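You operate a simulated robot arm through the tools that you are given. There is no shell and no other tool. Be economical: measure what you need, move in short steps, check, and stop when the job is done.

You run a simulated robot arm. Do the job below in one go: nothing can be reset, and whatever is moved stays where it is left.

TASK
Close the teal inlet valve, vent the blue test pot and slide the teal cup under the drain outlet.
Fine: the cup from the rubber mat at the back; inlet closed before the orange vent rocker goes to Open; it stays open; the green drain valve stays closed.

The check looks at the end state, three seconds after you hand in, the way a careful person would. Anything else that was tipped, shoved, dropped, spilled or broken makes it a failure.

THE ROBOT
A 7-joint arm with a two-finger parallel gripper, fixed in place. Base frame: the origin is at the foot of the arm, x ahead of it, y to its left, z up; the work surface is at about z = 0.803. Lengths are in m, angles in rad, forces in N, time in s.
With the tool pointing down near the work surface it reaches from about 0.3 to 0.7 m from the base axis. Its first joint turns from -1.152 to 1.152 rad. Payload 1.57 kg.
Tool frame: the origin (TCP) lies between the finger pads and is the grasp point; the fingertips stand 0.03 m ahead of it; z points along the fingers, y is the line along which they close. The gripper opens to 0.11 m. The fingers are 0.024 m wide and 0.012 m thick; the gripper's body (0.048 by 0.112 m) begins 0.078 m behind the TCP.
Orientation is that of the tool frame in the base frame, as a unit quaternion [w, x, y, z]. With the fingers straight down and closing along the base's y, the tool's x points along the base's -x, its y along +y and its z along -z.

THE INTERFACE
- The arm moves only by the tool drive_tool. Its argument "increments" is a list of rows, each a list of 3 entries, a list of its own where there are three numbers: the shift along the tool's x, y, z in m, then the turn, a rotation vector about the tool's x, y, z in rad, then the closure, from 0 (fully open) to 1 (shut). In form: [[[tx, ty, tz], [rx, ry, rz], fingers], ...]. A call has 1 to 20 rows; each row shifts and turns the commanded pose from where the row before left it, along the tool's axes as they then stand. A row lasts 0.2 s, in which the tool goes at most 0.05 m and 0.15 rad; a call with a longer step from one row to the next is refused whole, and so is a gripper value outside its range. Where a pose cannot be reached the arm comes as near as it can. A force on the tool above 60 N (or 10 N above the force at the start of the call, whichever is more), or a blocked arm, ends the call early, and 0.2 s more pass. Each finger travels about 0.108 m/s and halts on what it meets, pressing with about 33 N; the grip force reading is that of the motor and also rises with nothing between the fingers. The clock runs only during rows and for 0.2 s after the last one: add rows that do not move to give the fingers time. It gives the time, the measured TCP pose, the force on the tool (base axes), the opening and the grip force at its end, in the units of the frame above (readings bear some noise).
- Cameras (640 x 400 px; columns grow to the right, rows downward): "scene" is fixed at [0.1626, -0.3903, 1.4034]; the picture's right is [0.79, -0.62, 0.00], its down [-0.34, -0.44, -0.83] and it looks along [0.51, 0.65, -0.56] (base axes); focal length 320 px, centre (320, 200). "wrist" rides on the gripper at [-0.036, 0, -0.08] in the tool frame; the picture's right is [0.00, -1.00, 0.00], its down [0.97, 0.00, -0.24] and it looks along [0.24, 0.00, 0.97] (tool axes); focal length 218 px, centre (320, 200).
- grab_frame(camera): a new picture of that camera. The clock stands still meanwhile.
- probe_pixels(camera, pixels): there is no depth. For up to 12 entries [column, row, z] of the newest picture of that camera ("zoom" is the newest enlarged one), the place [x, y] in the base frame at which the ray of that pixel passes the height z, good to about 0.002 m. The clock stands still meanwhile.
- close_up(camera, box): a new picture of the part [left, top, right, bottom] of that camera's present view, enlarged. The clock stands still meanwhile.
- finish_job(): hands the job in; it is judged then, once.

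Keep the steps short. Do not move on a guess: measure, check each grasp and each placing, and mend mistakes. In all there are 80 turns and 38 pictures (those below and enlarged ones count). Leave the gripper open and the arm clear of the work at the hand-in unless told otherwise, and finish with a single line.

The tools are called after "Request:" as a command line: name --argument value ..., lists and objects as JSON in quotes. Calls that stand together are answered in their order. drive_tool: Moves the arm, as the interface text tells. Its arguments: {"type":"object","properties":{"increments":{"type":"array","items":{"type":"array"}}},"required":["increments"]} The other tools are called the same way: grab_frame (camera) takes a picture; probe_pixels (camera, pixels) gives the place at which the rays of pixels pass given heights; close_up (camera, box) takes an enlarged picture of a part of a camera's view; finish_job () hands the job in.

At the start:

```text
t: 0.0
ee_pos: [0.4779, 0.0137, 1.1852]
tool_rot: [0.0, 0.0, 1.0, 0.0]
wrist_force: [-0.7, 0.4, -0.6]
finger_gap: 0.11
grip_force: 0.1
```

scene: 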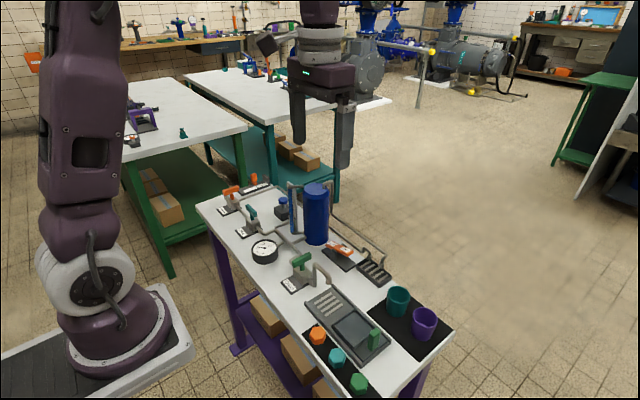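
wrist: 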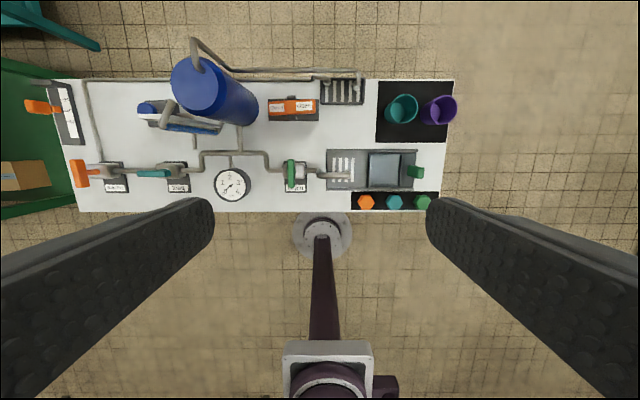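

I see the whole bench from the wrist camera. I'll enlarge the valves, the pot and the cups from both cameras.

Request:
close_up --camera "scene" --box '[190, 160, 350, 300]'

Request:
close_up --camera "scene" --box '[270, 220, 460, 398]'

Request:
close_up --camera "wrist" --box '[10, 30, 260, 220]'

Request:
close_up --camera "wrist" --box '[230, 60, 470, 220]'

```text
2.86 times, centred on (270, 230) of scene
```

zoom: 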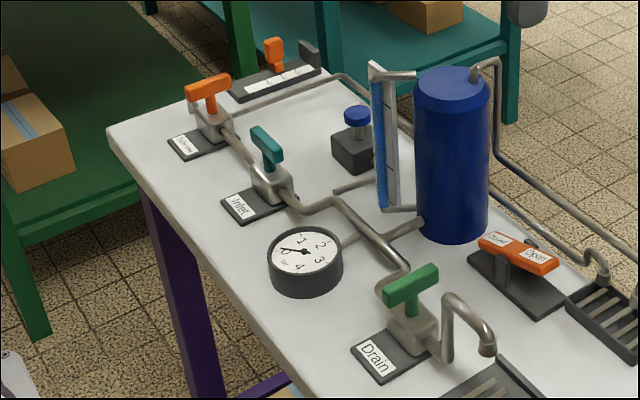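

```text
2.25 times, centred on (365, 309) of scene
```

zoom: 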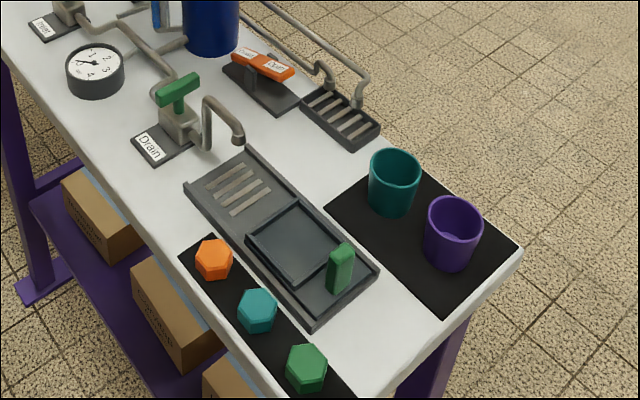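

```text
2.11 times, centred on (135, 125) of wrist
```

zoom: 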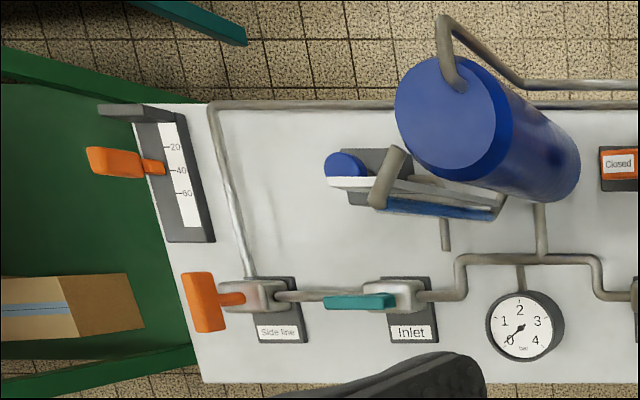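

```text
2.50 times, centred on (350, 140) of wrist
```

zoom: 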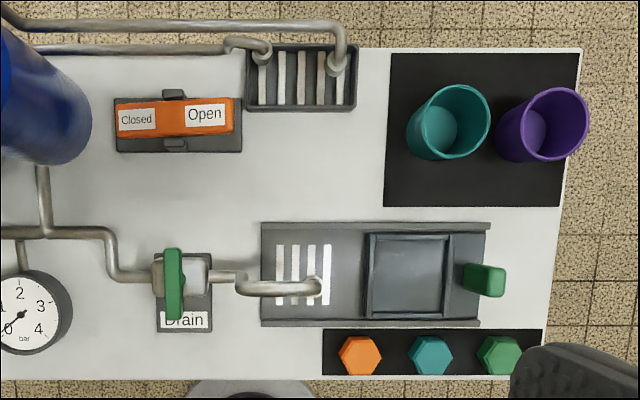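

I'll triangulate the key parts: inlet handle (scene 251,212 / wrist 154,173), rocker, teal cup rim, tray handle and outlet.

Request:
probe_pixels --camera "scene" --pixels '[[251.5, 211.8, 0.85], [251.5, 211.8, 0.9], [301.5, 259.7, 0.85], [301.5, 259.7, 0.9], [398, 292, 0.85], [398, 292, 0.9], [374, 339, 0.82], [374, 339, 0.86], [329, 276, 0.85], [329, 276, 0.9], [347, 252, 0.82], [347, 252, 0.87]]'

Request:
probe_pixels --camera "wrist" --pixels '[[154, 173, 0.85], [154, 173, 0.9], [290, 174, 0.85], [290, 174, 0.9], [403, 108, 0.85], [403, 108, 0.9], [415, 172, 0.82], [415, 172, 0.86], [348, 175, 0.85], [348, 175, 0.9], [305, 106, 0.82], [305, 106, 0.87]]'

Request:
probe_pixels --camera "zoom" --pixels '[[372, 238, 0.81], [450, 238, 0.81], [372, 312, 0.81], [443, 312, 0.81], [260, 225, 0.81], [488, 225, 0.81], [262, 325, 0.81], [478, 325, 0.81], [390, 53, 0.803], [560, 205, 0.803], [440, 130, 0.805], [527, 135, 0.805]]'

```text
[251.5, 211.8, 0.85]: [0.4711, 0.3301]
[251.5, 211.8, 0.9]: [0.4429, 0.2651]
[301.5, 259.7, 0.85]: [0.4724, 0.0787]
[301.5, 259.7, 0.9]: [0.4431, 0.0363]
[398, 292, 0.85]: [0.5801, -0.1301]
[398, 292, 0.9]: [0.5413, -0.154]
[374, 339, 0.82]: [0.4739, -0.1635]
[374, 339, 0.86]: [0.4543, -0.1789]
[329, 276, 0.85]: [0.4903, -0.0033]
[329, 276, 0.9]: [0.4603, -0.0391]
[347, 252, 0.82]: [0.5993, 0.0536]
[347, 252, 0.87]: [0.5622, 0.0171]
```

```text
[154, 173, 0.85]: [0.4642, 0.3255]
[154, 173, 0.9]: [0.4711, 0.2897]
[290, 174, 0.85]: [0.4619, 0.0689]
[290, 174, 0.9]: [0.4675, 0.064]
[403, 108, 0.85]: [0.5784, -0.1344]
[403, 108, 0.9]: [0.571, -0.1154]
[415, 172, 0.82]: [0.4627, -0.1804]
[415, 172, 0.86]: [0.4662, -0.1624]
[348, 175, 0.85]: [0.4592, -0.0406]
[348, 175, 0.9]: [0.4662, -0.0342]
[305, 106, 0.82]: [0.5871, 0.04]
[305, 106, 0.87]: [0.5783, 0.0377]
```

```text
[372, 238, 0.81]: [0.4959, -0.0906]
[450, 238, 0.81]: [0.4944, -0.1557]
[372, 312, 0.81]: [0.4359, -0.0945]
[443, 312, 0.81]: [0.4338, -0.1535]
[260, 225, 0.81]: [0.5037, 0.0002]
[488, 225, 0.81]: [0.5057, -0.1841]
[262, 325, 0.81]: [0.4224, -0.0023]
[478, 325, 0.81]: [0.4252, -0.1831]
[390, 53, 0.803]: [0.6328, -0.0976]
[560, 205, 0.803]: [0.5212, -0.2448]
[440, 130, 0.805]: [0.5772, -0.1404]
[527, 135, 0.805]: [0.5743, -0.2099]
```

Triangulation gives: inlet handle about (0.466, 0.320, 0.857), lying along the pipe (open); drain handle across (closed); outlet (0.464, -0.035, ~0.89); tray recess at (0.465, -0.123); teal cup about (0.577, -0.137), rim ~0.85. Next I move above the inlet at z≈1.02 for a close look.

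Request:
drive_tool --increments '[[[0.0015, 0.038, 0.02], [0, 0, 0], 0], [[0.0015, 0.038, 0.02], [0, 0, 0], 0], [[0.0015, 0.038, 0.02], [0, 0, 0], 0], [[0.0015, 0.038, 0.02], [0, 0, 0], 0], [[0.0015, 0.038, 0.02], [0, 0, 0], 0], [[0.0015, 0.038, 0.02], [0, 0, 0], 0], [[0.0015, 0.038, 0.02], [0, 0, 0], 0], [[0.0015, 0.038, 0.02], [0, 0, 0], 0], [[0, 0, 0], [0, 0, 0], 0], [[0, 0, 0], [0, 0, 0], 0]]'

Request:
grab_frame --camera "wrist"

```text
t: 2.2
ee_pos: [0.4648, 0.3148, 1.0263]
tool_rot: [0.0, 0.0, 1.0, 0.0]
wrist_force: [-0.3, 0.4, -0.5]
finger_gap: 0.1098
grip_force: 0.0
```

```text
31 pictures are left
```

wrist: 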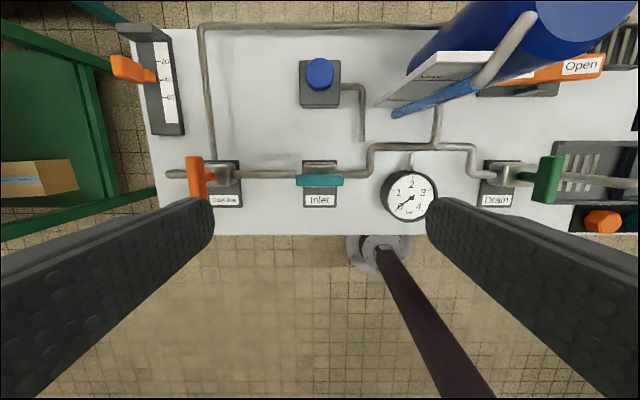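

Request:
close_up --camera "wrist" --box '[270, 135, 380, 215]'

Request:
probe_pixels --camera "wrist" --pixels '[[297, 180, 0.86], [343, 180, 0.86], [320, 175, 0.86], [320, 186, 0.86], [304, 161, 0.805], [336, 207, 0.805], [320, 180, 0.855], [370, 132, 0.9], [480, 90, 0.9]]'

```text
5.00 times, centred on (325, 175) of wrist
```

zoom: 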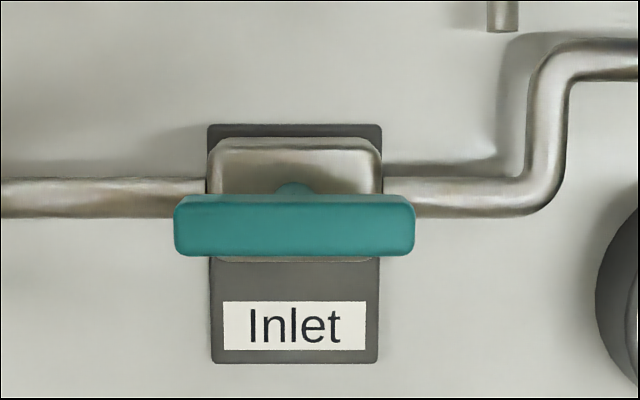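

```text
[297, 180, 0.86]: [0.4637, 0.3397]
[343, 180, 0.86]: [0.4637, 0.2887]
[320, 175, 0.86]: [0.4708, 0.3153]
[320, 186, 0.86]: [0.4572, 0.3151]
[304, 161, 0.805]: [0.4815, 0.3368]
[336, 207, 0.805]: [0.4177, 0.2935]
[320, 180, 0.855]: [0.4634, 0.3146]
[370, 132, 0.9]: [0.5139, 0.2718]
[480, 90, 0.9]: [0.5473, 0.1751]
```

The inlet handle is a T-bar centred at (0.464, 0.3145), about 0.05 long and along y. I want the heights of the bar and the valve body, so I take a tight scene close-up.

Request:
close_up --camera "scene" --box '[230, 195, 278, 245]'

```text
8.00 times, centred on (254, 220) of scene
```

zoom: 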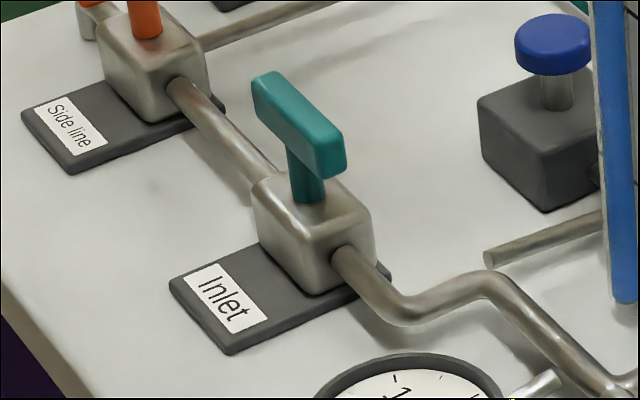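

Request:
probe_pixels --camera "zoom" --pixels '[[308, 198, 0.83], [308, 198, 0.84], [308, 198, 0.85], [300, 108, 0.86], [300, 108, 0.87], [300, 108, 0.88], [325, 180, 0.84], [325, 180, 0.85], [325, 180, 0.86]]'

```text
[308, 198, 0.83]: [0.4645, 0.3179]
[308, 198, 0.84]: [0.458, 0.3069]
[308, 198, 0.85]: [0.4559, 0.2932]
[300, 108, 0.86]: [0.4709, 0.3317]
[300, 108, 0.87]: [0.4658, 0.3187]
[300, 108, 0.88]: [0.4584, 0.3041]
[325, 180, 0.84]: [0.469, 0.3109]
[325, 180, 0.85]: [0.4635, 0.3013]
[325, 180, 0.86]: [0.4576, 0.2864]
```

The valve body top is about z 0.832 and the bar spans roughly 0.855–0.872. I turn the tool −90° so the fingers close along x, then come down to about 0.91 and check.

Request:
drive_tool --increments '[[[0, 0, 0], [0, 0, -0.1428], 0], [[0, 0, 0], [0, 0, -0.1428], 0], [[0, 0, 0], [0, 0, -0.1428], 0], [[0, 0, 0], [0, 0, -0.1428], 0], [[0, 0, 0], [0, 0, -0.1428], 0], [[0, 0, 0], [0, 0, -0.1428], 0], [[0, 0, 0], [0, 0, -0.1428], 0], [[0, 0, 0], [0, 0, -0.1428], 0], [[0, 0, 0], [0, 0, -0.1428], 0], [[0, 0, 0], [0, 0, -0.1428], 0], [[0, 0, 0], [0, 0, -0.1428], 0], [[0, 0, 0.038], [0, 0, 0], 0], [[0, 0, 0.038], [0, 0, 0], 0], [[0, 0, 0.038], [0, 0, 0], 0], [[0, 0, 0], [0, 0, 0], 0]]'

Request:
grab_frame --camera "wrist"

```text
t: 5.4
ee_pos: [0.4657, 0.3152, 0.9099]
tool_rot: [0.0, 0.707, -0.707, 0.0]
wrist_force: [-0.7, -0.1, 1.3]
finger_gap: 0.1103
grip_force: 0.0
```

```text
28 pictures are left
```

wrist: 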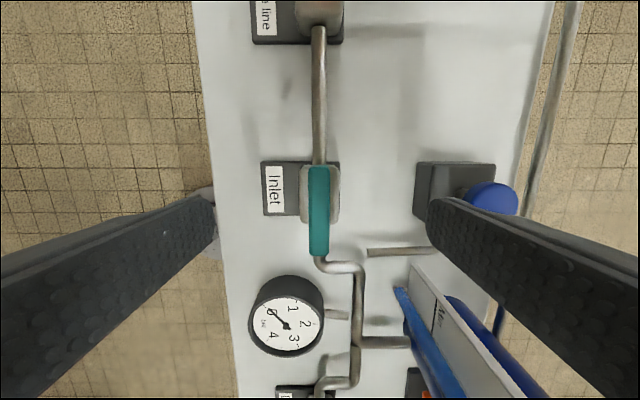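

The bar is centred between the fingers (column 319). The blue knob sits near the right finger, so I half-close to about 0.05 first, then descend to 0.872 and close.

Request:
drive_tool --increments '[[[0, 0, 0], [0, 0, 0], 0.5], [[0, 0, 0], [0, 0, 0], 0.5], [[0, 0, 0], [0, 0, 0], 0.5], [[0, 0.001, 0.018], [0, 0, 0], 0.5], [[0, 0, 0.019], [0, 0, 0], 0.5], [[0, 0, 0], [0, 0, 0], 0.5], [[0, 0, 0], [0, 0, 0], 0.8], [[0, 0, 0], [0, 0, 0], 1], [[0, 0, 0], [0, 0, 0], 1], [[0, 0, 0], [0, 0, 0], 1]]'

```text
t: 7.6
ee_pos: [0.4659, 0.3169, 0.8754]
tool_rot: [0.0, -0.706, 0.708, -0.001]
wrist_force: [13.1, 2.3, -7.7]
finger_gap: 0.0121
grip_force: 29.3
```

The bar is gripped (gap 0.012). I try turning it a bit in the + direction about tool z and read the result.

Request:
drive_tool --increments '[[[0, 0, 0], [0, 0, 0.1], 1], [[0, 0, 0], [0, 0, 0.1], 1], [[0, 0, 0], [0, 0, 0.1], 1], [[0, 0, 0], [0, 0, 0], 1]]'

Request:
close_up --camera "scene" --box '[215, 175, 295, 245]'

```text
t: 8.6
ee_pos: [0.4657, 0.3169, 0.8739]
tool_rot: [0.001, -0.592, 0.806, -0.001]
wrist_force: [8.8, 0.1, 24.2]
finger_gap: 0.0119
grip_force: 28.9
```

```text
5.71 times, centred on (255, 210) of scene
```

zoom: 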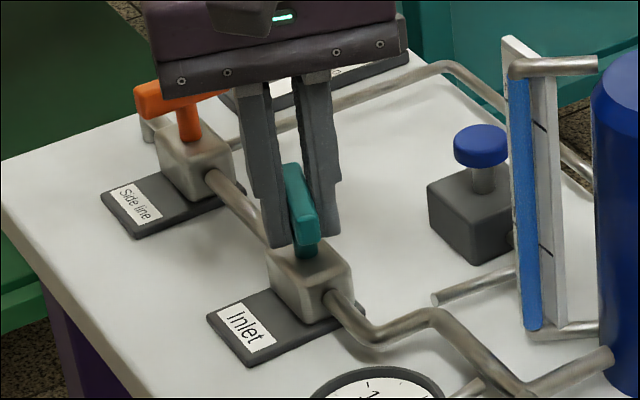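

The bar turned 0.3 rad with the fingers. The 24 N upward force suggests slight bottoming, so I lift 2 mm and keep turning to about 90°.

Request:
drive_tool --increments '[[[0, 0, -0.002], [0, 0, 0.1], 1], [[0, 0, 0], [0, 0, 0.12], 1], [[0, 0, 0], [0, 0, 0.12], 1], [[0, 0, 0], [0, 0, 0.12], 1], [[0, 0, 0], [0, 0, 0.12], 1], [[0, 0, 0], [0, 0, 0.12], 1], [[0, 0, 0], [0, 0, 0.12], 1], [[0, 0, 0], [0, 0, 0.12], 1], [[0, 0, 0], [0, 0, 0.12], 1], [[0, 0, 0], [0, 0, 0.12], 1], [[0, 0, 0], [0, 0, 0.09], 1], [[0, 0, 0], [0, 0, 0], 1]]'

```text
t: 11.2
ee_pos: [0.4654, 0.3153, 0.8752]
tool_rot: [0.0, 0.002, 1.0, -0.001]
wrist_force: [14.4, -27.4, 7.6]
finger_gap: 0.012
grip_force: 29.6
```

The tool is back at the 90° heading with the bar held. I release, go straight up, and look.

Request:
drive_tool --increments '[[[0, 0, 0], [0, 0, 0], 0.5], [[0, 0, 0], [0, 0, 0], 0.5], [[0, 0, 0], [0, 0, 0], 0.5], [[0, 0, -0.04], [0, 0, 0], 0.5], [[0, 0, -0.04], [0, 0, 0], 0.5], [[0, 0, -0.04], [0, 0, 0], 0.3], [[0, 0, 0], [0, 0, 0], 0]]'

Request:
grab_frame --camera "wrist"

```text
t: 12.8
ee_pos: [0.4632, 0.3136, 0.9956]
tool_rot: [0.0, 0.001, 1.0, 0.0]
wrist_force: [-1.0, -0.4, 0.3]
finger_gap: 0.1099
grip_force: 0.0
```

```text
26 pictures are left
```

wrist: 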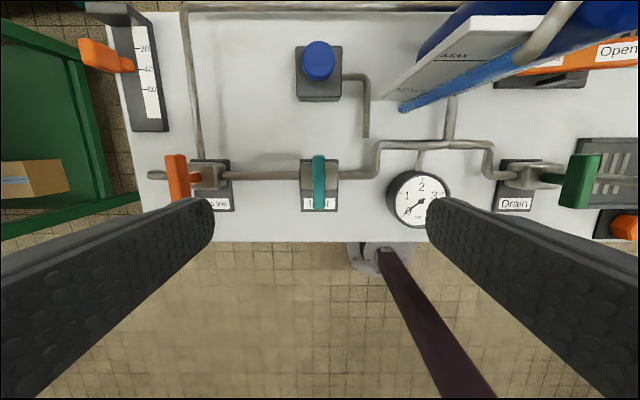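

The inlet bar now lies across the pipe: closed. Next the rocker. I enlarge it in the scene view, and triangulate the pot's top for clearance.

Request:
close_up --camera "scene" --box '[300, 175, 400, 295]'

Request:
probe_pixels --camera "scene" --pixels '[[316, 188, 0.9], [316, 188, 0.95], [316, 188, 1.0], [316, 240, 0.803]]'

```text
3.33 times, centred on (350, 235) of scene
```

zoom: 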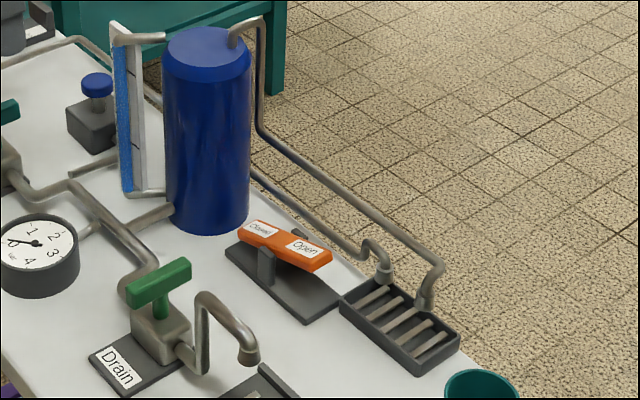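

```text
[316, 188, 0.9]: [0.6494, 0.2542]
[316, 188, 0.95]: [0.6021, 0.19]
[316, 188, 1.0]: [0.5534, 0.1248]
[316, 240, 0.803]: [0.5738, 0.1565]
```

The rocker's "Open" end is raised, so pressing that end (−y side) down opens the vent. The pot top is near z 0.97, so I travel at 1.06 along the front, then over the rocker with the fingers shut, and look.

Request:
drive_tool --increments '[[[0, 0, -0.04], [0, 0, 0], 0.3], [[0, 0, -0.025], [0, 0, 0], 0.6], [[0, -0.048, 0], [0, 0, 0], 1], [[0, -0.048, 0], [0, 0, 0], 1], [[0, -0.048, 0], [0, 0, 0], 1], [[0, -0.048, 0], [0, 0, 0], 1], [[0, -0.048, 0], [0, 0, 0], 1], [[0, -0.048, 0], [0, 0, 0], 1], [[-0.038, 0, 0], [0, 0, 0], 1], [[-0.038, 0, 0], [0, 0, 0], 1], [[-0.038, 0, 0], [0, 0, 0], 1], [[0, 0, 0.04], [0, 0, 0], 1], [[0, 0, 0.03], [0, 0, 0], 1], [[0, 0, 0], [0, 0, 0], 1]]'

Request:
grab_frame --camera "wrist"

```text
t: 15.8
ee_pos: [0.58, 0.0301, 0.9916]
tool_rot: [0.0, 0.0, 1.0, 0.0]
wrist_force: [-0.8, -0.1, -0.4]
finger_gap: 0.0001
grip_force: 21.3
```

```text
24 pictures are left
```

wrist: 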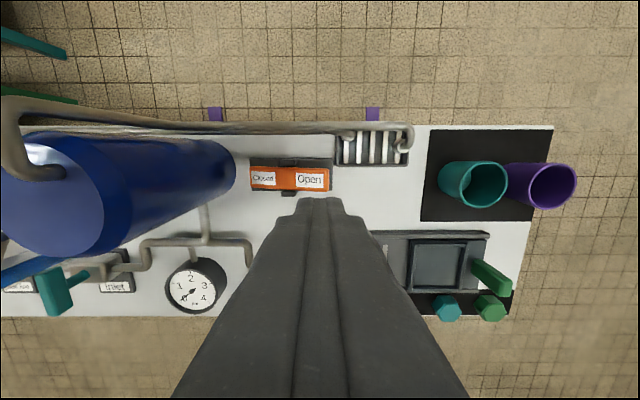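

Request:
probe_pixels --camera "wrist" --pixels '[[311, 181, 0.83], [311, 181, 0.85], [330, 180, 0.845], [250, 180, 0.835], [290, 195, 0.81], [290, 158, 0.81], [311, 168, 0.84], [311, 191, 0.84]]'

Request:
probe_pixels --camera "zoom" --pixels '[[305, 248, 0.83], [305, 248, 0.84], [305, 248, 0.85], [305, 248, 0.86]]'

```text
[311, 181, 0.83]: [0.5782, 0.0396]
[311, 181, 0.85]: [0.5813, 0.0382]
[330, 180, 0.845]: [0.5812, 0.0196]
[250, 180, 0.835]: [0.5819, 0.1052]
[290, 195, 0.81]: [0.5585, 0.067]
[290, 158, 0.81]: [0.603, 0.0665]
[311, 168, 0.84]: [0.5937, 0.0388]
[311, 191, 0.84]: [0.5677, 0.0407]
```

```text
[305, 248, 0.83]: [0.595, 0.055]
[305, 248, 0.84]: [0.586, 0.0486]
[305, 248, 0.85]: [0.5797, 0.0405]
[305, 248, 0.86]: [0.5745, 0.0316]
```

The "Open" end is at about (0.581, 0.03–0.04), z≈0.852, and the TCP is already above it. I lower to TCP 0.887 (tips 0.857), then press in small steps.

Request:
drive_tool --increments '[[[0, 0, 0.035], [0, 0, 0], 1], [[0, 0, 0.035], [0, 0, 0], 1], [[0, 0, 0.03], [0, 0, 0], 1], [[0, 0, 0.006], [0, 0, 0], 1], [[0, 0, 0.006], [0, 0, 0], 1], [[0, 0, 0], [0, 0, 0], 1]]'

Request:
close_up --camera "scene" --box '[300, 195, 400, 295]'

```text
t: 17.2
ee_pos: [0.5787, 0.0293, 0.8774]
tool_rot: [0.0, 0.0, 1.0, 0.0]
wrist_force: [0.2, -0.5, 0.1]
finger_gap: 0.0001
grip_force: 21.5
```

```text
4.00 times, centred on (350, 245) of scene
```

zoom: 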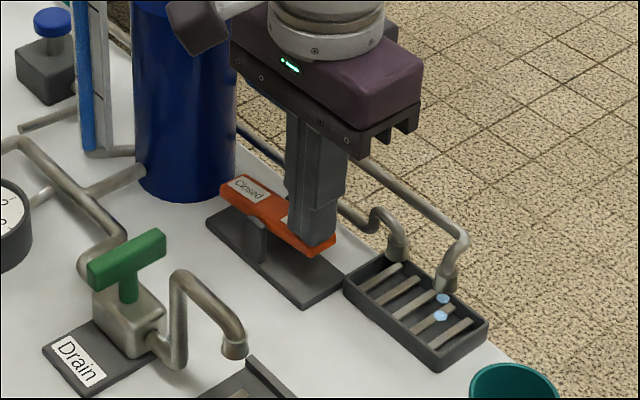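

The rocker is tilting to Open and the vent outlet drips. I press a little more to seat it, then watch the force.

Request:
drive_tool --increments '[[[0, 0, 0.004], [0, 0, 0], 1], [[0, 0, 0.004], [0, 0, 0], 1], [[0, 0, 0.004], [0, 0, 0], 1], [[0, 0, 0], [0, 0, 0], 1]]'

```text
t: 18.2
ee_pos: [0.5785, 0.0289, 0.8655]
tool_rot: [0.0, 0.0, 1.0, 0.0]
wrist_force: [0.3, -0.6, 0.6]
finger_gap: 0.0
grip_force: 21.5
```

No resistance yet; I press a bit further with small steps.

Request:
drive_tool --increments '[[[0, 0, 0.004], [0, 0, 0], 1], [[0, 0, 0.004], [0, 0, 0], 1], [[0, 0, 0], [0, 0, 0], 1]]'

Request:
close_up --camera "scene" --box '[300, 195, 400, 295]'

```text
t: 18.8
ee_pos: [0.5789, 0.0293, 0.8638]
tool_rot: [0.001, 0.001, 1.0, 0.001]
wrist_force: [-13.3, -0.1, 26.6]
finger_gap: 0.0
grip_force: 21.4
stopped in row 2: the force on the tool passed its limit (the readings are from after the stop); the commanded pose is now the measured one
```

```text
4.00 times, centred on (350, 245) of scene
```

zoom: 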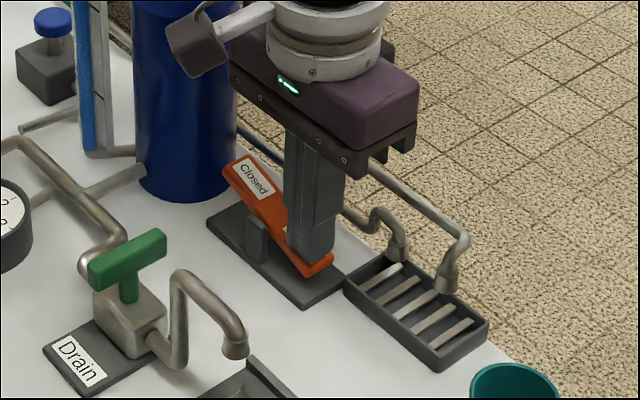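

The rocker is at its stop, Open end down. I lift straight up, open the fingers, move over the teal cup while turning −90°, and look at both views.

Request:
drive_tool --increments '[[[0, 0, -0.04], [0, 0, 0], 1], [[0, 0, -0.04], [0, 0, 0], 1], [[0, 0, -0.05], [0, 0, 0], 1], [[0, -0.042, 0], [0, 0, 0], 0.5], [[0, -0.042, 0], [0, 0, 0], 0], [[0, -0.042, 0], [0, 0, 0], 0], [[0, -0.04, 0], [0, 0, 0], 0], [[0, 0, 0], [0, 0, -0.1428], 0], [[0, 0, 0], [0, 0, -0.1428], 0], [[0, 0, 0], [0, 0, -0.1428], 0], [[0, 0, 0], [0, 0, -0.1428], 0], [[0, 0, 0], [0, 0, -0.1428], 0], [[0, 0, 0], [0, 0, -0.1428], 0], [[0, 0, 0], [0, 0, -0.1428], 0], [[0, 0, 0], [0, 0, -0.1428], 0], [[0, 0, 0], [0, 0, -0.1428], 0], [[0, 0, 0], [0, 0, -0.1428], 0], [[0, 0, 0], [0, 0, -0.1428], 0], [[0, 0, 0], [0, 0, 0], 0]]'

Request:
grab_frame --camera "wrist"

Request:
grab_frame --camera "scene"

```text
t: 22.8
ee_pos: [0.5794, -0.1355, 0.9916]
tool_rot: [-0.001, 0.708, -0.707, 0.001]
wrist_force: [-0.3, 0.6, 0.2]
finger_gap: 0.11
grip_force: 0.0
```

```text
21 pictures are left
```

wrist: 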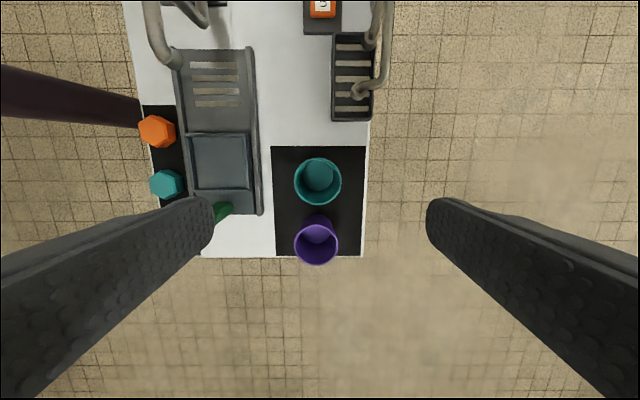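

```text
20 pictures are left
```

scene: 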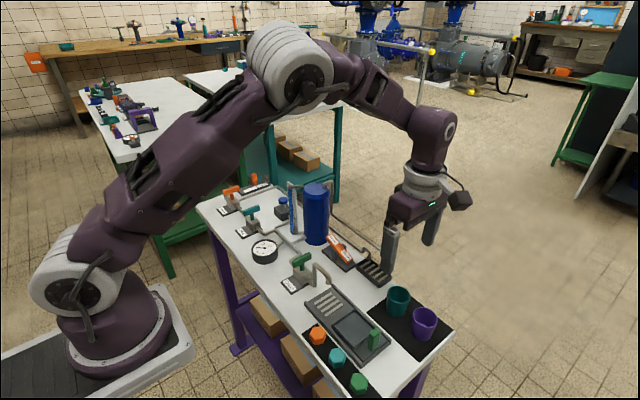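

Request:
probe_pixels --camera "wrist" --pixels '[[318, 181, 0.85], [318, 181, 0.86], [294, 181, 0.85], [342, 181, 0.85], [318, 157, 0.85], [318, 205, 0.85], [318, 173, 0.805], [317, 240, 0.85], [317, 217, 0.85], [220, 162, 0.81], [192, 162, 0.81], [250, 162, 0.81]]'

Request:
close_up --camera "scene" --box '[310, 260, 460, 380]'

```text
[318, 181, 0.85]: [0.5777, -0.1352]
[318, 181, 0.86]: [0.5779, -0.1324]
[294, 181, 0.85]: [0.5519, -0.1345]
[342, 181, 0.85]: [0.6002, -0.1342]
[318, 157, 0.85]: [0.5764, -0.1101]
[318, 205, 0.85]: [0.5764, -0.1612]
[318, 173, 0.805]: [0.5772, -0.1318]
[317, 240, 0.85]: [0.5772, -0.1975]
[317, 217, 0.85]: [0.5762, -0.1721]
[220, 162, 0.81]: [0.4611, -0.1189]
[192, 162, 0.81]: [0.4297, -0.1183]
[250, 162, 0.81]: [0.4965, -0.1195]
```

```text
3.33 times, centred on (385, 320) of scene
```

zoom: 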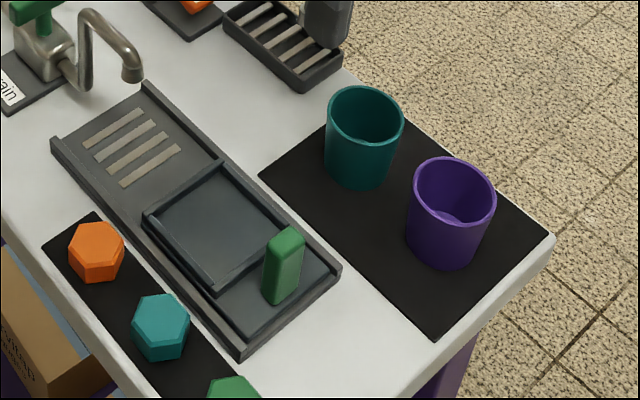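

Teal cup: rim centre (0.577, -0.134), Ø≈0.05, about 0.05 tall; purple rim starts at y −0.172, so there's clearance. I descend to TCP 0.858 (tips 0.828, gripping the upper half) and close.

Request:
drive_tool --increments '[[[-0.001, 0.002, 0.04], [0, 0, 0], 0], [[0, 0, 0.04], [0, 0, 0], 0], [[0, 0, 0.035], [0, 0, 0], 0], [[0, 0, 0.018], [0, 0, 0], 0], [[0, 0, 0], [0, 0, 0], 0.2], [[0, 0, 0], [0, 0, 0], 0.4], [[0, 0, 0], [0, 0, 0], 0.5], [[0, 0, 0], [0, 0, 0], 0.6], [[0, 0, 0], [0, 0, 0], 0.7], [[0, 0, 0], [0, 0, 0], 0.7]]'

Request:
grab_frame --camera "wrist"

```text
t: 25.0
ee_pos: [0.5763, -0.1357, 0.8601]
tool_rot: [0.002, -0.707, 0.707, -0.001]
wrist_force: [0.7, -0.6, 0.2]
finger_gap: 0.0475
grip_force: 33.6
```

```text
18 pictures are left
```

wrist: 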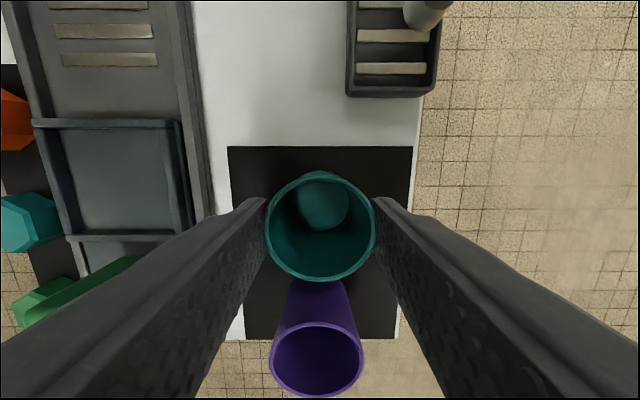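

The cup is held (gap 0.0475). I measure the recess from this picture: lip corners at columns 35–190, rows 120–240.

Request:
probe_pixels --camera "wrist" --pixels '[[36, 122, 0.815], [178, 120, 0.815], [66, 238, 0.815], [192, 232, 0.815], [46, 130, 0.81], [172, 130, 0.81], [72, 230, 0.81], [180, 226, 0.81]]'

Request:
drive_tool --increments '[[[0, 0, -0.02], [0, 0, 0], 0.7], [[0, 0, -0.03], [0, 0, 0], 0.7], [[0, 0, 0], [0, 0, 0], 0.7]]'

Request:
grab_frame --camera "wrist"

```text
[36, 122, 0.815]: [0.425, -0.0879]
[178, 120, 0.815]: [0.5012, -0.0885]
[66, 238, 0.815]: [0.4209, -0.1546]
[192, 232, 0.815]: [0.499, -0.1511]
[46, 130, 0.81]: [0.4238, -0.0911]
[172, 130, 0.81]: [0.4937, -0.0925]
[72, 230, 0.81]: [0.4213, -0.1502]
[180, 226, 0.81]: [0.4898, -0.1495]
```

```text
t: 25.8
ee_pos: [0.576, -0.1354, 0.9107]
tool_rot: [-0.001, 0.707, -0.707, 0.001]
wrist_force: [-0.2, -0.1, -0.3]
finger_gap: 0.0474
grip_force: 33.4
```

```text
17 pictures are left
```

wrist: 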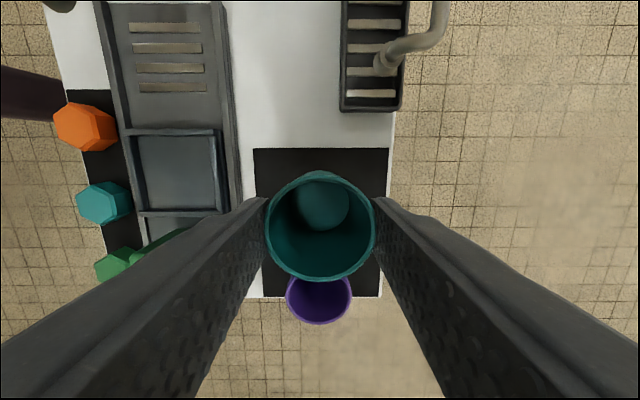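

Request:
probe_pixels --camera "wrist" --pixels '[[130, 131, 0.815], [222, 129, 0.815], [142, 214, 0.815], [228, 210, 0.815], [140, 140, 0.812], [212, 138, 0.812], [148, 208, 0.812], [218, 206, 0.812], [104, 202, 0.82], [180, 172, 0.812]]'

Request:
close_up --camera "wrist" --box '[60, 90, 260, 290]'

```text
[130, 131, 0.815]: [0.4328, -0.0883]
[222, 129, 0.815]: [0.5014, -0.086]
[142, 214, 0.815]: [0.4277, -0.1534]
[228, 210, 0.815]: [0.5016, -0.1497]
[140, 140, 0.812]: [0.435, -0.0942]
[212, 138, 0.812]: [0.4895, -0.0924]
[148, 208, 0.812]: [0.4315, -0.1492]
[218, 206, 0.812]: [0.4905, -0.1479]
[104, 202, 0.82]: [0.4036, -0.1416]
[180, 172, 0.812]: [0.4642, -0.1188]
```

```text
2.00 times, centred on (160, 190) of wrist
```

zoom: 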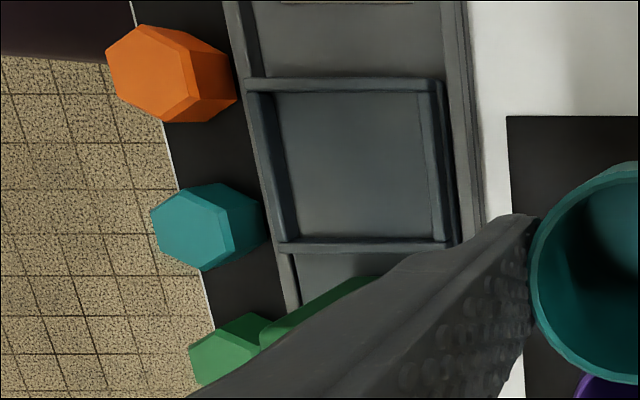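

Recess centre is about (0.463, -0.1215). I carry the cup over it at this height, then look before lowering.

Request:
drive_tool --increments '[[[-0.003, 0.03, 0], [0, 0, 0], 0.7], [[-0.003, 0.03, 0], [0, 0, 0], 0.7], [[-0.003, 0.03, 0], [0, 0, 0], 0.7], [[-0.0035, 0.023, 0], [0, 0, 0], 0.7], [[0, 0, 0], [0, 0, 0], 0.7], [[0, 0, 0.02], [0, 0, 0], 0.7], [[0, 0, 0], [0, 0, 0], 0.7]]'

Request:
grab_frame --camera "wrist"

Request:
close_up --camera "scene" --box '[290, 250, 430, 390]'

```text
t: 27.4
ee_pos: [0.4637, -0.1215, 0.889]
tool_rot: [0.001, -0.706, 0.708, -0.001]
wrist_force: [0.4, 0.1, 0.4]
finger_gap: 0.0474
grip_force: 33.6
```

```text
15 pictures are left
```

wrist: 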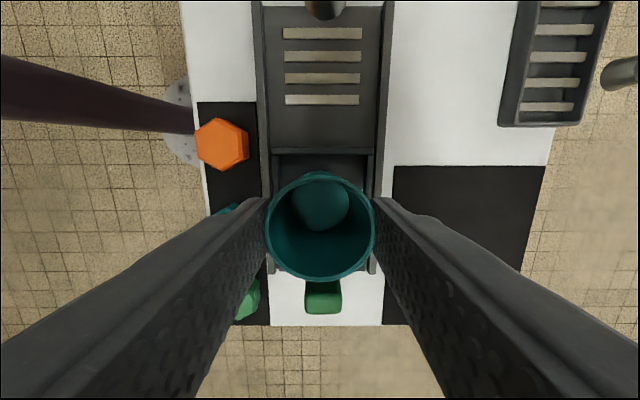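

```text
2.86 times, centred on (360, 320) of scene
```

zoom: 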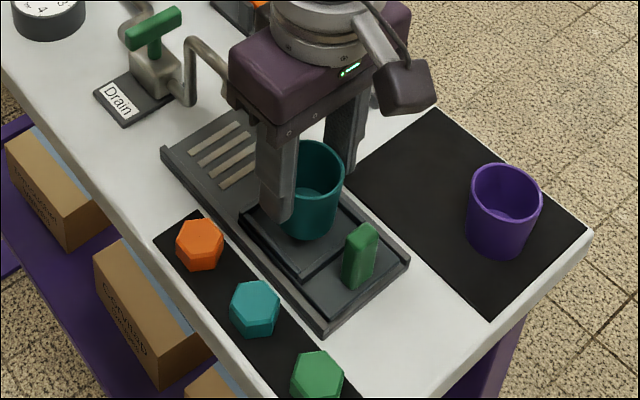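

The cup is centred over the recess (lip columns 272–373, cup 320). I lower in small steps until contact.

Request:
drive_tool --increments '[[[0, 0, 0.01], [0, 0, 0], 0.7], [[0, 0, 0.004], [0, 0, 0], 0.7], [[0, 0, 0.003], [0, 0, 0], 0.7], [[0, 0, 0.003], [0, 0, 0], 0.7], [[0, 0, 0], [0, 0, 0], 0.7]]'

```text
t: 28.6
ee_pos: [0.4641, -0.1217, 0.8688]
tool_rot: [0.001, -0.707, 0.707, -0.002]
wrist_force: [0.9, -1.0, 27.6]
finger_gap: 0.0474
grip_force: 33.6
```

Contact: 27 N at TCP 0.869 (cup bottom ≈0.813). I check in the scene view that it sits inside the recess before releasing.

Request:
close_up --camera "scene" --box '[320, 290, 410, 370]'

```text
5.00 times, centred on (365, 330) of scene
```

zoom: 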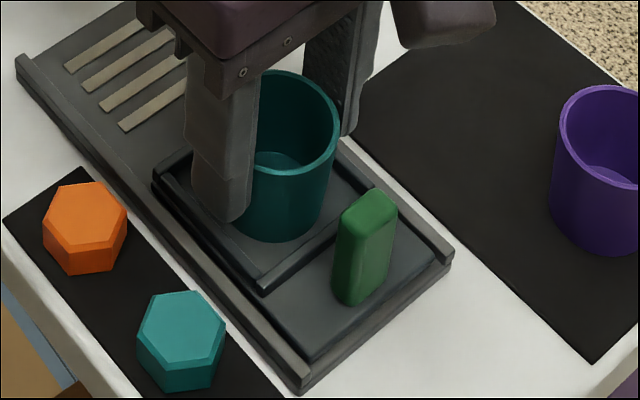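

The cup stands inside the recess. I release to a gap of about 0.064 (clear of the hex pieces) and lift straight up, then look.

Request:
drive_tool --increments '[[[0, 0, 0], [0, 0, 0], 0.5], [[0, 0, 0], [0, 0, 0], 0.42], [[0, 0, 0], [0, 0, 0], 0.42], [[0, 0, -0.015], [0, 0, 0], 0.42], [[0, 0, -0.03], [0, 0, 0], 0.42], [[0, 0, -0.04], [0, 0, 0], 0.42], [[0.025, 0, 0], [0, 0, 0], 0.42], [[0.025, 0, 0], [0, 0, 0], 0.42], [[0, 0, 0], [0, 0, 0], 0.42]]'

Request:
grab_frame --camera "wrist"

```text
t: 30.6
ee_pos: [0.4643, -0.1742, 0.9524]
tool_rot: [-0.001, 0.708, -0.707, 0.001]
wrist_force: [0.6, 0.5, 0.2]
finger_gap: 0.0639
grip_force: 0.1
```

```text
12 pictures are left
```

wrist: 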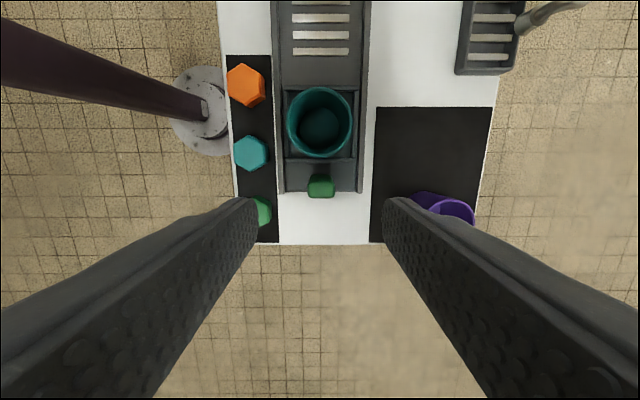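

Request:
probe_pixels --camera "wrist" --pixels '[[321, 186, 0.84], [321, 186, 0.85], [308, 186, 0.845], [334, 186, 0.845], [321, 176, 0.845], [321, 197, 0.845], [320, 122, 0.86], [320, 127, 0.815]]'

Request:
probe_pixels --camera "scene" --pixels '[[374, 330, 0.84], [374, 330, 0.85], [374, 330, 0.86], [373, 348, 0.81], [373, 348, 0.815]]'

```text
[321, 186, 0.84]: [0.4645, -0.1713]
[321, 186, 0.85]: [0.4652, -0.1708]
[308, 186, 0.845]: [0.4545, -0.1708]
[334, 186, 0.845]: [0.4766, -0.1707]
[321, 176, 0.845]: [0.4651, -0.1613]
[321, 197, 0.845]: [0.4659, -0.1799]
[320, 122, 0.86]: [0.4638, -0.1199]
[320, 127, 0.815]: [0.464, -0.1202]
```

```text
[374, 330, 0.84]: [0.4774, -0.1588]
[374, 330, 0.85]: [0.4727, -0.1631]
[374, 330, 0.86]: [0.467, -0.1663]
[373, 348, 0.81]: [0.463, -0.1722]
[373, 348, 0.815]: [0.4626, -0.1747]
```

The handle is at (0.465, -0.171), 0.022 wide, top ≈0.855. I descend to TCP 0.860 and close on it.

Request:
drive_tool --increments '[[[-0.002, 0, 0.04], [0, 0, 0], 0.42], [[0, 0, 0.035], [0, 0, 0], 0.42], [[0, 0, 0.017], [0, 0, 0], 0.42], [[0, 0, 0], [0, 0, 0], 0.6], [[0, 0, 0], [0, 0, 0], 0.8], [[0, 0, 0], [0, 0, 0], 0.9], [[0, 0, 0], [0, 0, 0], 0.9]]'

```text
t: 32.2
ee_pos: [0.4643, -0.1718, 0.8592]
tool_rot: [-0.003, 0.708, -0.706, 0.003]
wrist_force: [21.7, -0.2, -7.4]
finger_gap: 0.0219
grip_force: 34.7
```

The handle is gripped (gap 0.022). I slide gently toward +y, 10 mm per row, and check after 4 cm.

Request:
drive_tool --increments '[[[-0.004, -0.001, 0], [0, 0, 0], 0.9], [[-0.008, 0, 0], [0, 0, 0], 0.9], [[-0.01, 0, 0], [0, 0, 0], 0.9], [[-0.01, 0, 0], [0, 0, 0], 0.9], [[-0.008, 0, 0], [0, 0, 0], 0.9], [[0, 0, 0], [0, 0, 0], 0.9]]'

Request:
close_up --camera "scene" --box '[280, 240, 420, 380]'

```text
t: 33.6
ee_pos: [0.4651, -0.1306, 0.8623]
tool_rot: [0.0, -0.706, 0.708, 0.0]
wrist_force: [10.3, -0.6, -28.7]
finger_gap: 0.0217
grip_force: 35.0
```

```text
2.86 times, centred on (350, 310) of scene
```

zoom: 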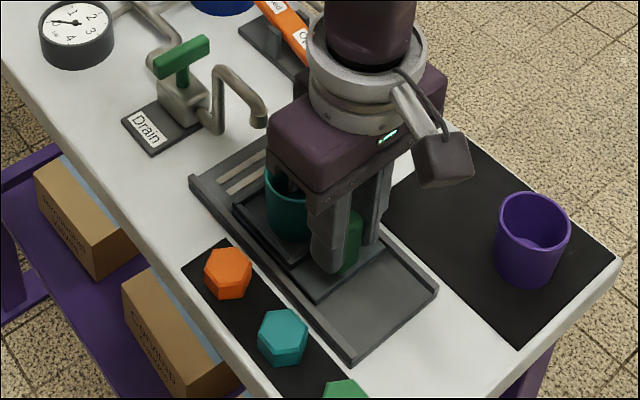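

The tray slides with the cup upright. I check how high the outlet pipe's top is relative to the gripper body (≈0.94) before going on.

Request:
probe_pixels --camera "zoom" --pixels '[[218, 68, 0.89], [218, 68, 0.91], [218, 68, 0.93], [245, 85, 0.9], [245, 85, 0.92], [260, 122, 0.88], [260, 122, 0.89], [260, 122, 0.9]]'

```text
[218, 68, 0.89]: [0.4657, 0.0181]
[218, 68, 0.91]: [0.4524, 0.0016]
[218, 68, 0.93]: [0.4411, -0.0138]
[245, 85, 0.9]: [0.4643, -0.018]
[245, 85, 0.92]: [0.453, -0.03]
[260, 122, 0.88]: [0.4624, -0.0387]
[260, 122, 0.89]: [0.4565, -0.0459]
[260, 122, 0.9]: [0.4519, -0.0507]
```

The pipe's top is ~0.90, its mouth ~0.88 at y≈−0.037; the cup rim (0.863) and gripper body (0.94) both clear. I slide on 36 mm, then in small steps to the stop.

Request:
drive_tool --increments '[[[-0.006, 0, 0.002], [0, 0, 0], 0.9], [[-0.01, 0, 0], [0, 0, 0], 0.9], [[-0.01, 0, 0], [0, 0, 0], 0.9], [[-0.008, 0, 0], [0, 0, 0], 0.9], [[-0.003, 0, 0], [0, 0, 0], 0.9], [[-0.003, 0, 0], [0, 0, 0], 0.9], [[0, 0, 0], [0, 0, 0], 0.9]]'

Request:
grab_frame --camera "wrist"

```text
t: 35.2
ee_pos: [0.4641, -0.0914, 0.8598]
tool_rot: [0.002, -0.707, 0.707, 0.0]
wrist_force: [-4.1, -0.6, 0.4]
finger_gap: 0.0218
grip_force: 34.9
```

```text
10 pictures are left
```

wrist: 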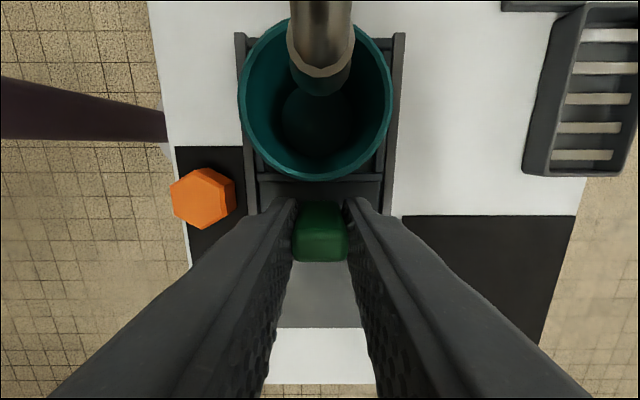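

Request:
probe_pixels --camera "wrist" --pixels '[[320, 72, 0.875], [320, 72, 0.885], [318, 98, 0.863], [318, 118, 0.815]]'

Request:
drive_tool --increments '[[[-0.002, 0, 0], [0, 0, 0], 0.9], [[-0.002, 0, 0], [0, 0, 0], 0.9], [[-0.002, 0, 0], [0, 0, 0], 0.9], [[0, 0, 0], [0, 0, 0], 0.9]]'

```text
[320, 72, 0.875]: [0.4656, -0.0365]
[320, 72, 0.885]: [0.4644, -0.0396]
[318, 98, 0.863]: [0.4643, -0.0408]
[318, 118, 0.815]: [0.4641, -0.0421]
```

```text
t: 36.2
ee_pos: [0.4648, -0.0859, 0.8595]
tool_rot: [0.0, -0.707, 0.708, 0.0]
wrist_force: [-2.9, -2.4, -28.6]
finger_gap: 0.0216
grip_force: 35.0
```

The cup centre (≈−0.0355) is now under the mouth (≈−0.037). I release the handle, rise straight up, and back off to the clear.

Request:
drive_tool --increments '[[[0, 0, 0], [0, 0, 0], 0.7], [[0, 0, 0], [0, 0, 0], 0.5], [[0, 0, 0], [0, 0, 0], 0.5], [[0, 0, -0.02], [0, 0, 0], 0.5], [[0, 0, -0.03], [0, 0, 0], 0.5], [[0, 0, -0.04], [0, 0, 0], 0.5], [[0, 0, -0.04], [0, 0, 0], 0.3], [[0, 0, -0.045], [0, 0, 0], 0], [[0.04, 0, -0.02], [0, 0, 0], 0], [[0.04, 0, -0.02], [0, 0, 0], 0], [[0.04, 0, -0.02], [0, 0, 0], 0], [[0, 0, 0], [0, 0, 0], 0]]'

Request:
grab_frame --camera "scene"

Request:
grab_frame --camera "wrist"

```text
t: 38.8
ee_pos: [0.462, -0.2066, 1.0952]
tool_rot: [-0.001, 0.708, -0.707, 0.001]
wrist_force: [-0.4, -0.5, -0.1]
finger_gap: 0.1099
grip_force: 0.1
```

```text
9 pictures are left
```

scene: 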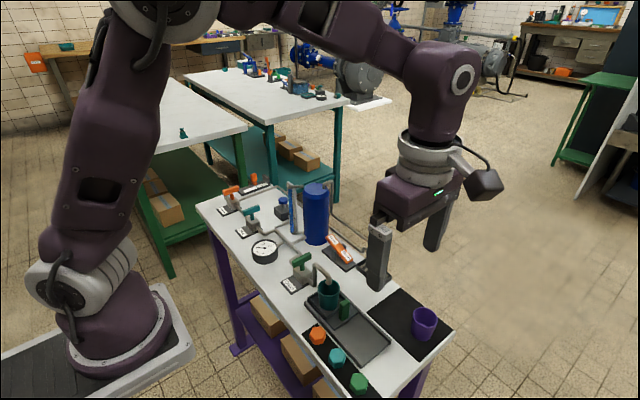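

```text
8 pictures are left
```

wrist: 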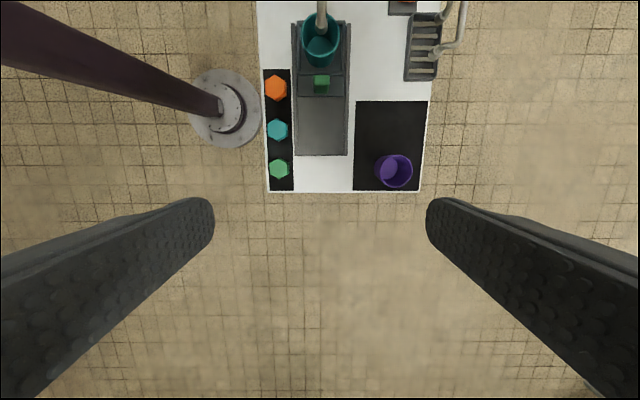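

I enlarge the valves/rocker and the cup area for a final check.

Request:
close_up --camera "scene" --box '[195, 170, 375, 340]'

Request:
close_up --camera "scene" --box '[285, 240, 385, 340]'

```text
2.35 times, centred on (285, 255) of scene
```

zoom: 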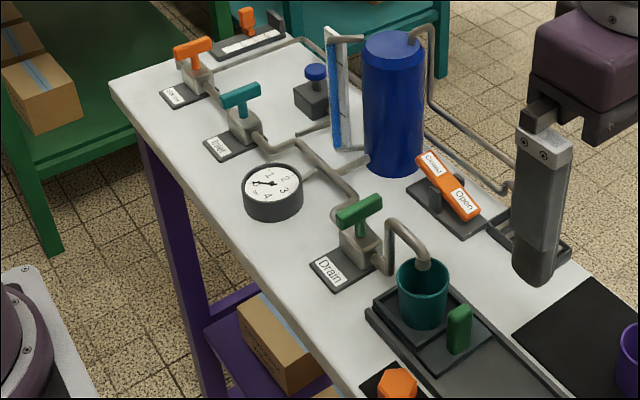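

```text
4.00 times, centred on (335, 290) of scene
```

zoom: 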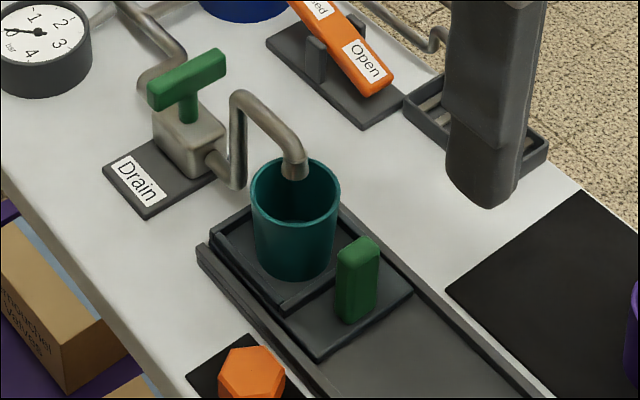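

Inlet closed, rocker at Open, drain closed, cup under the outlet, purple cup and hex pieces untouched, gripper open and clear: I hand in.

Request:
finish_job

```text
The job is handed in.
```

The teal inlet valve is closed, the blue test pot's vent rocker was then set to Open and has stayed there, the green drain valve is still closed, and the teal cup sits in the tray under the drain outlet.
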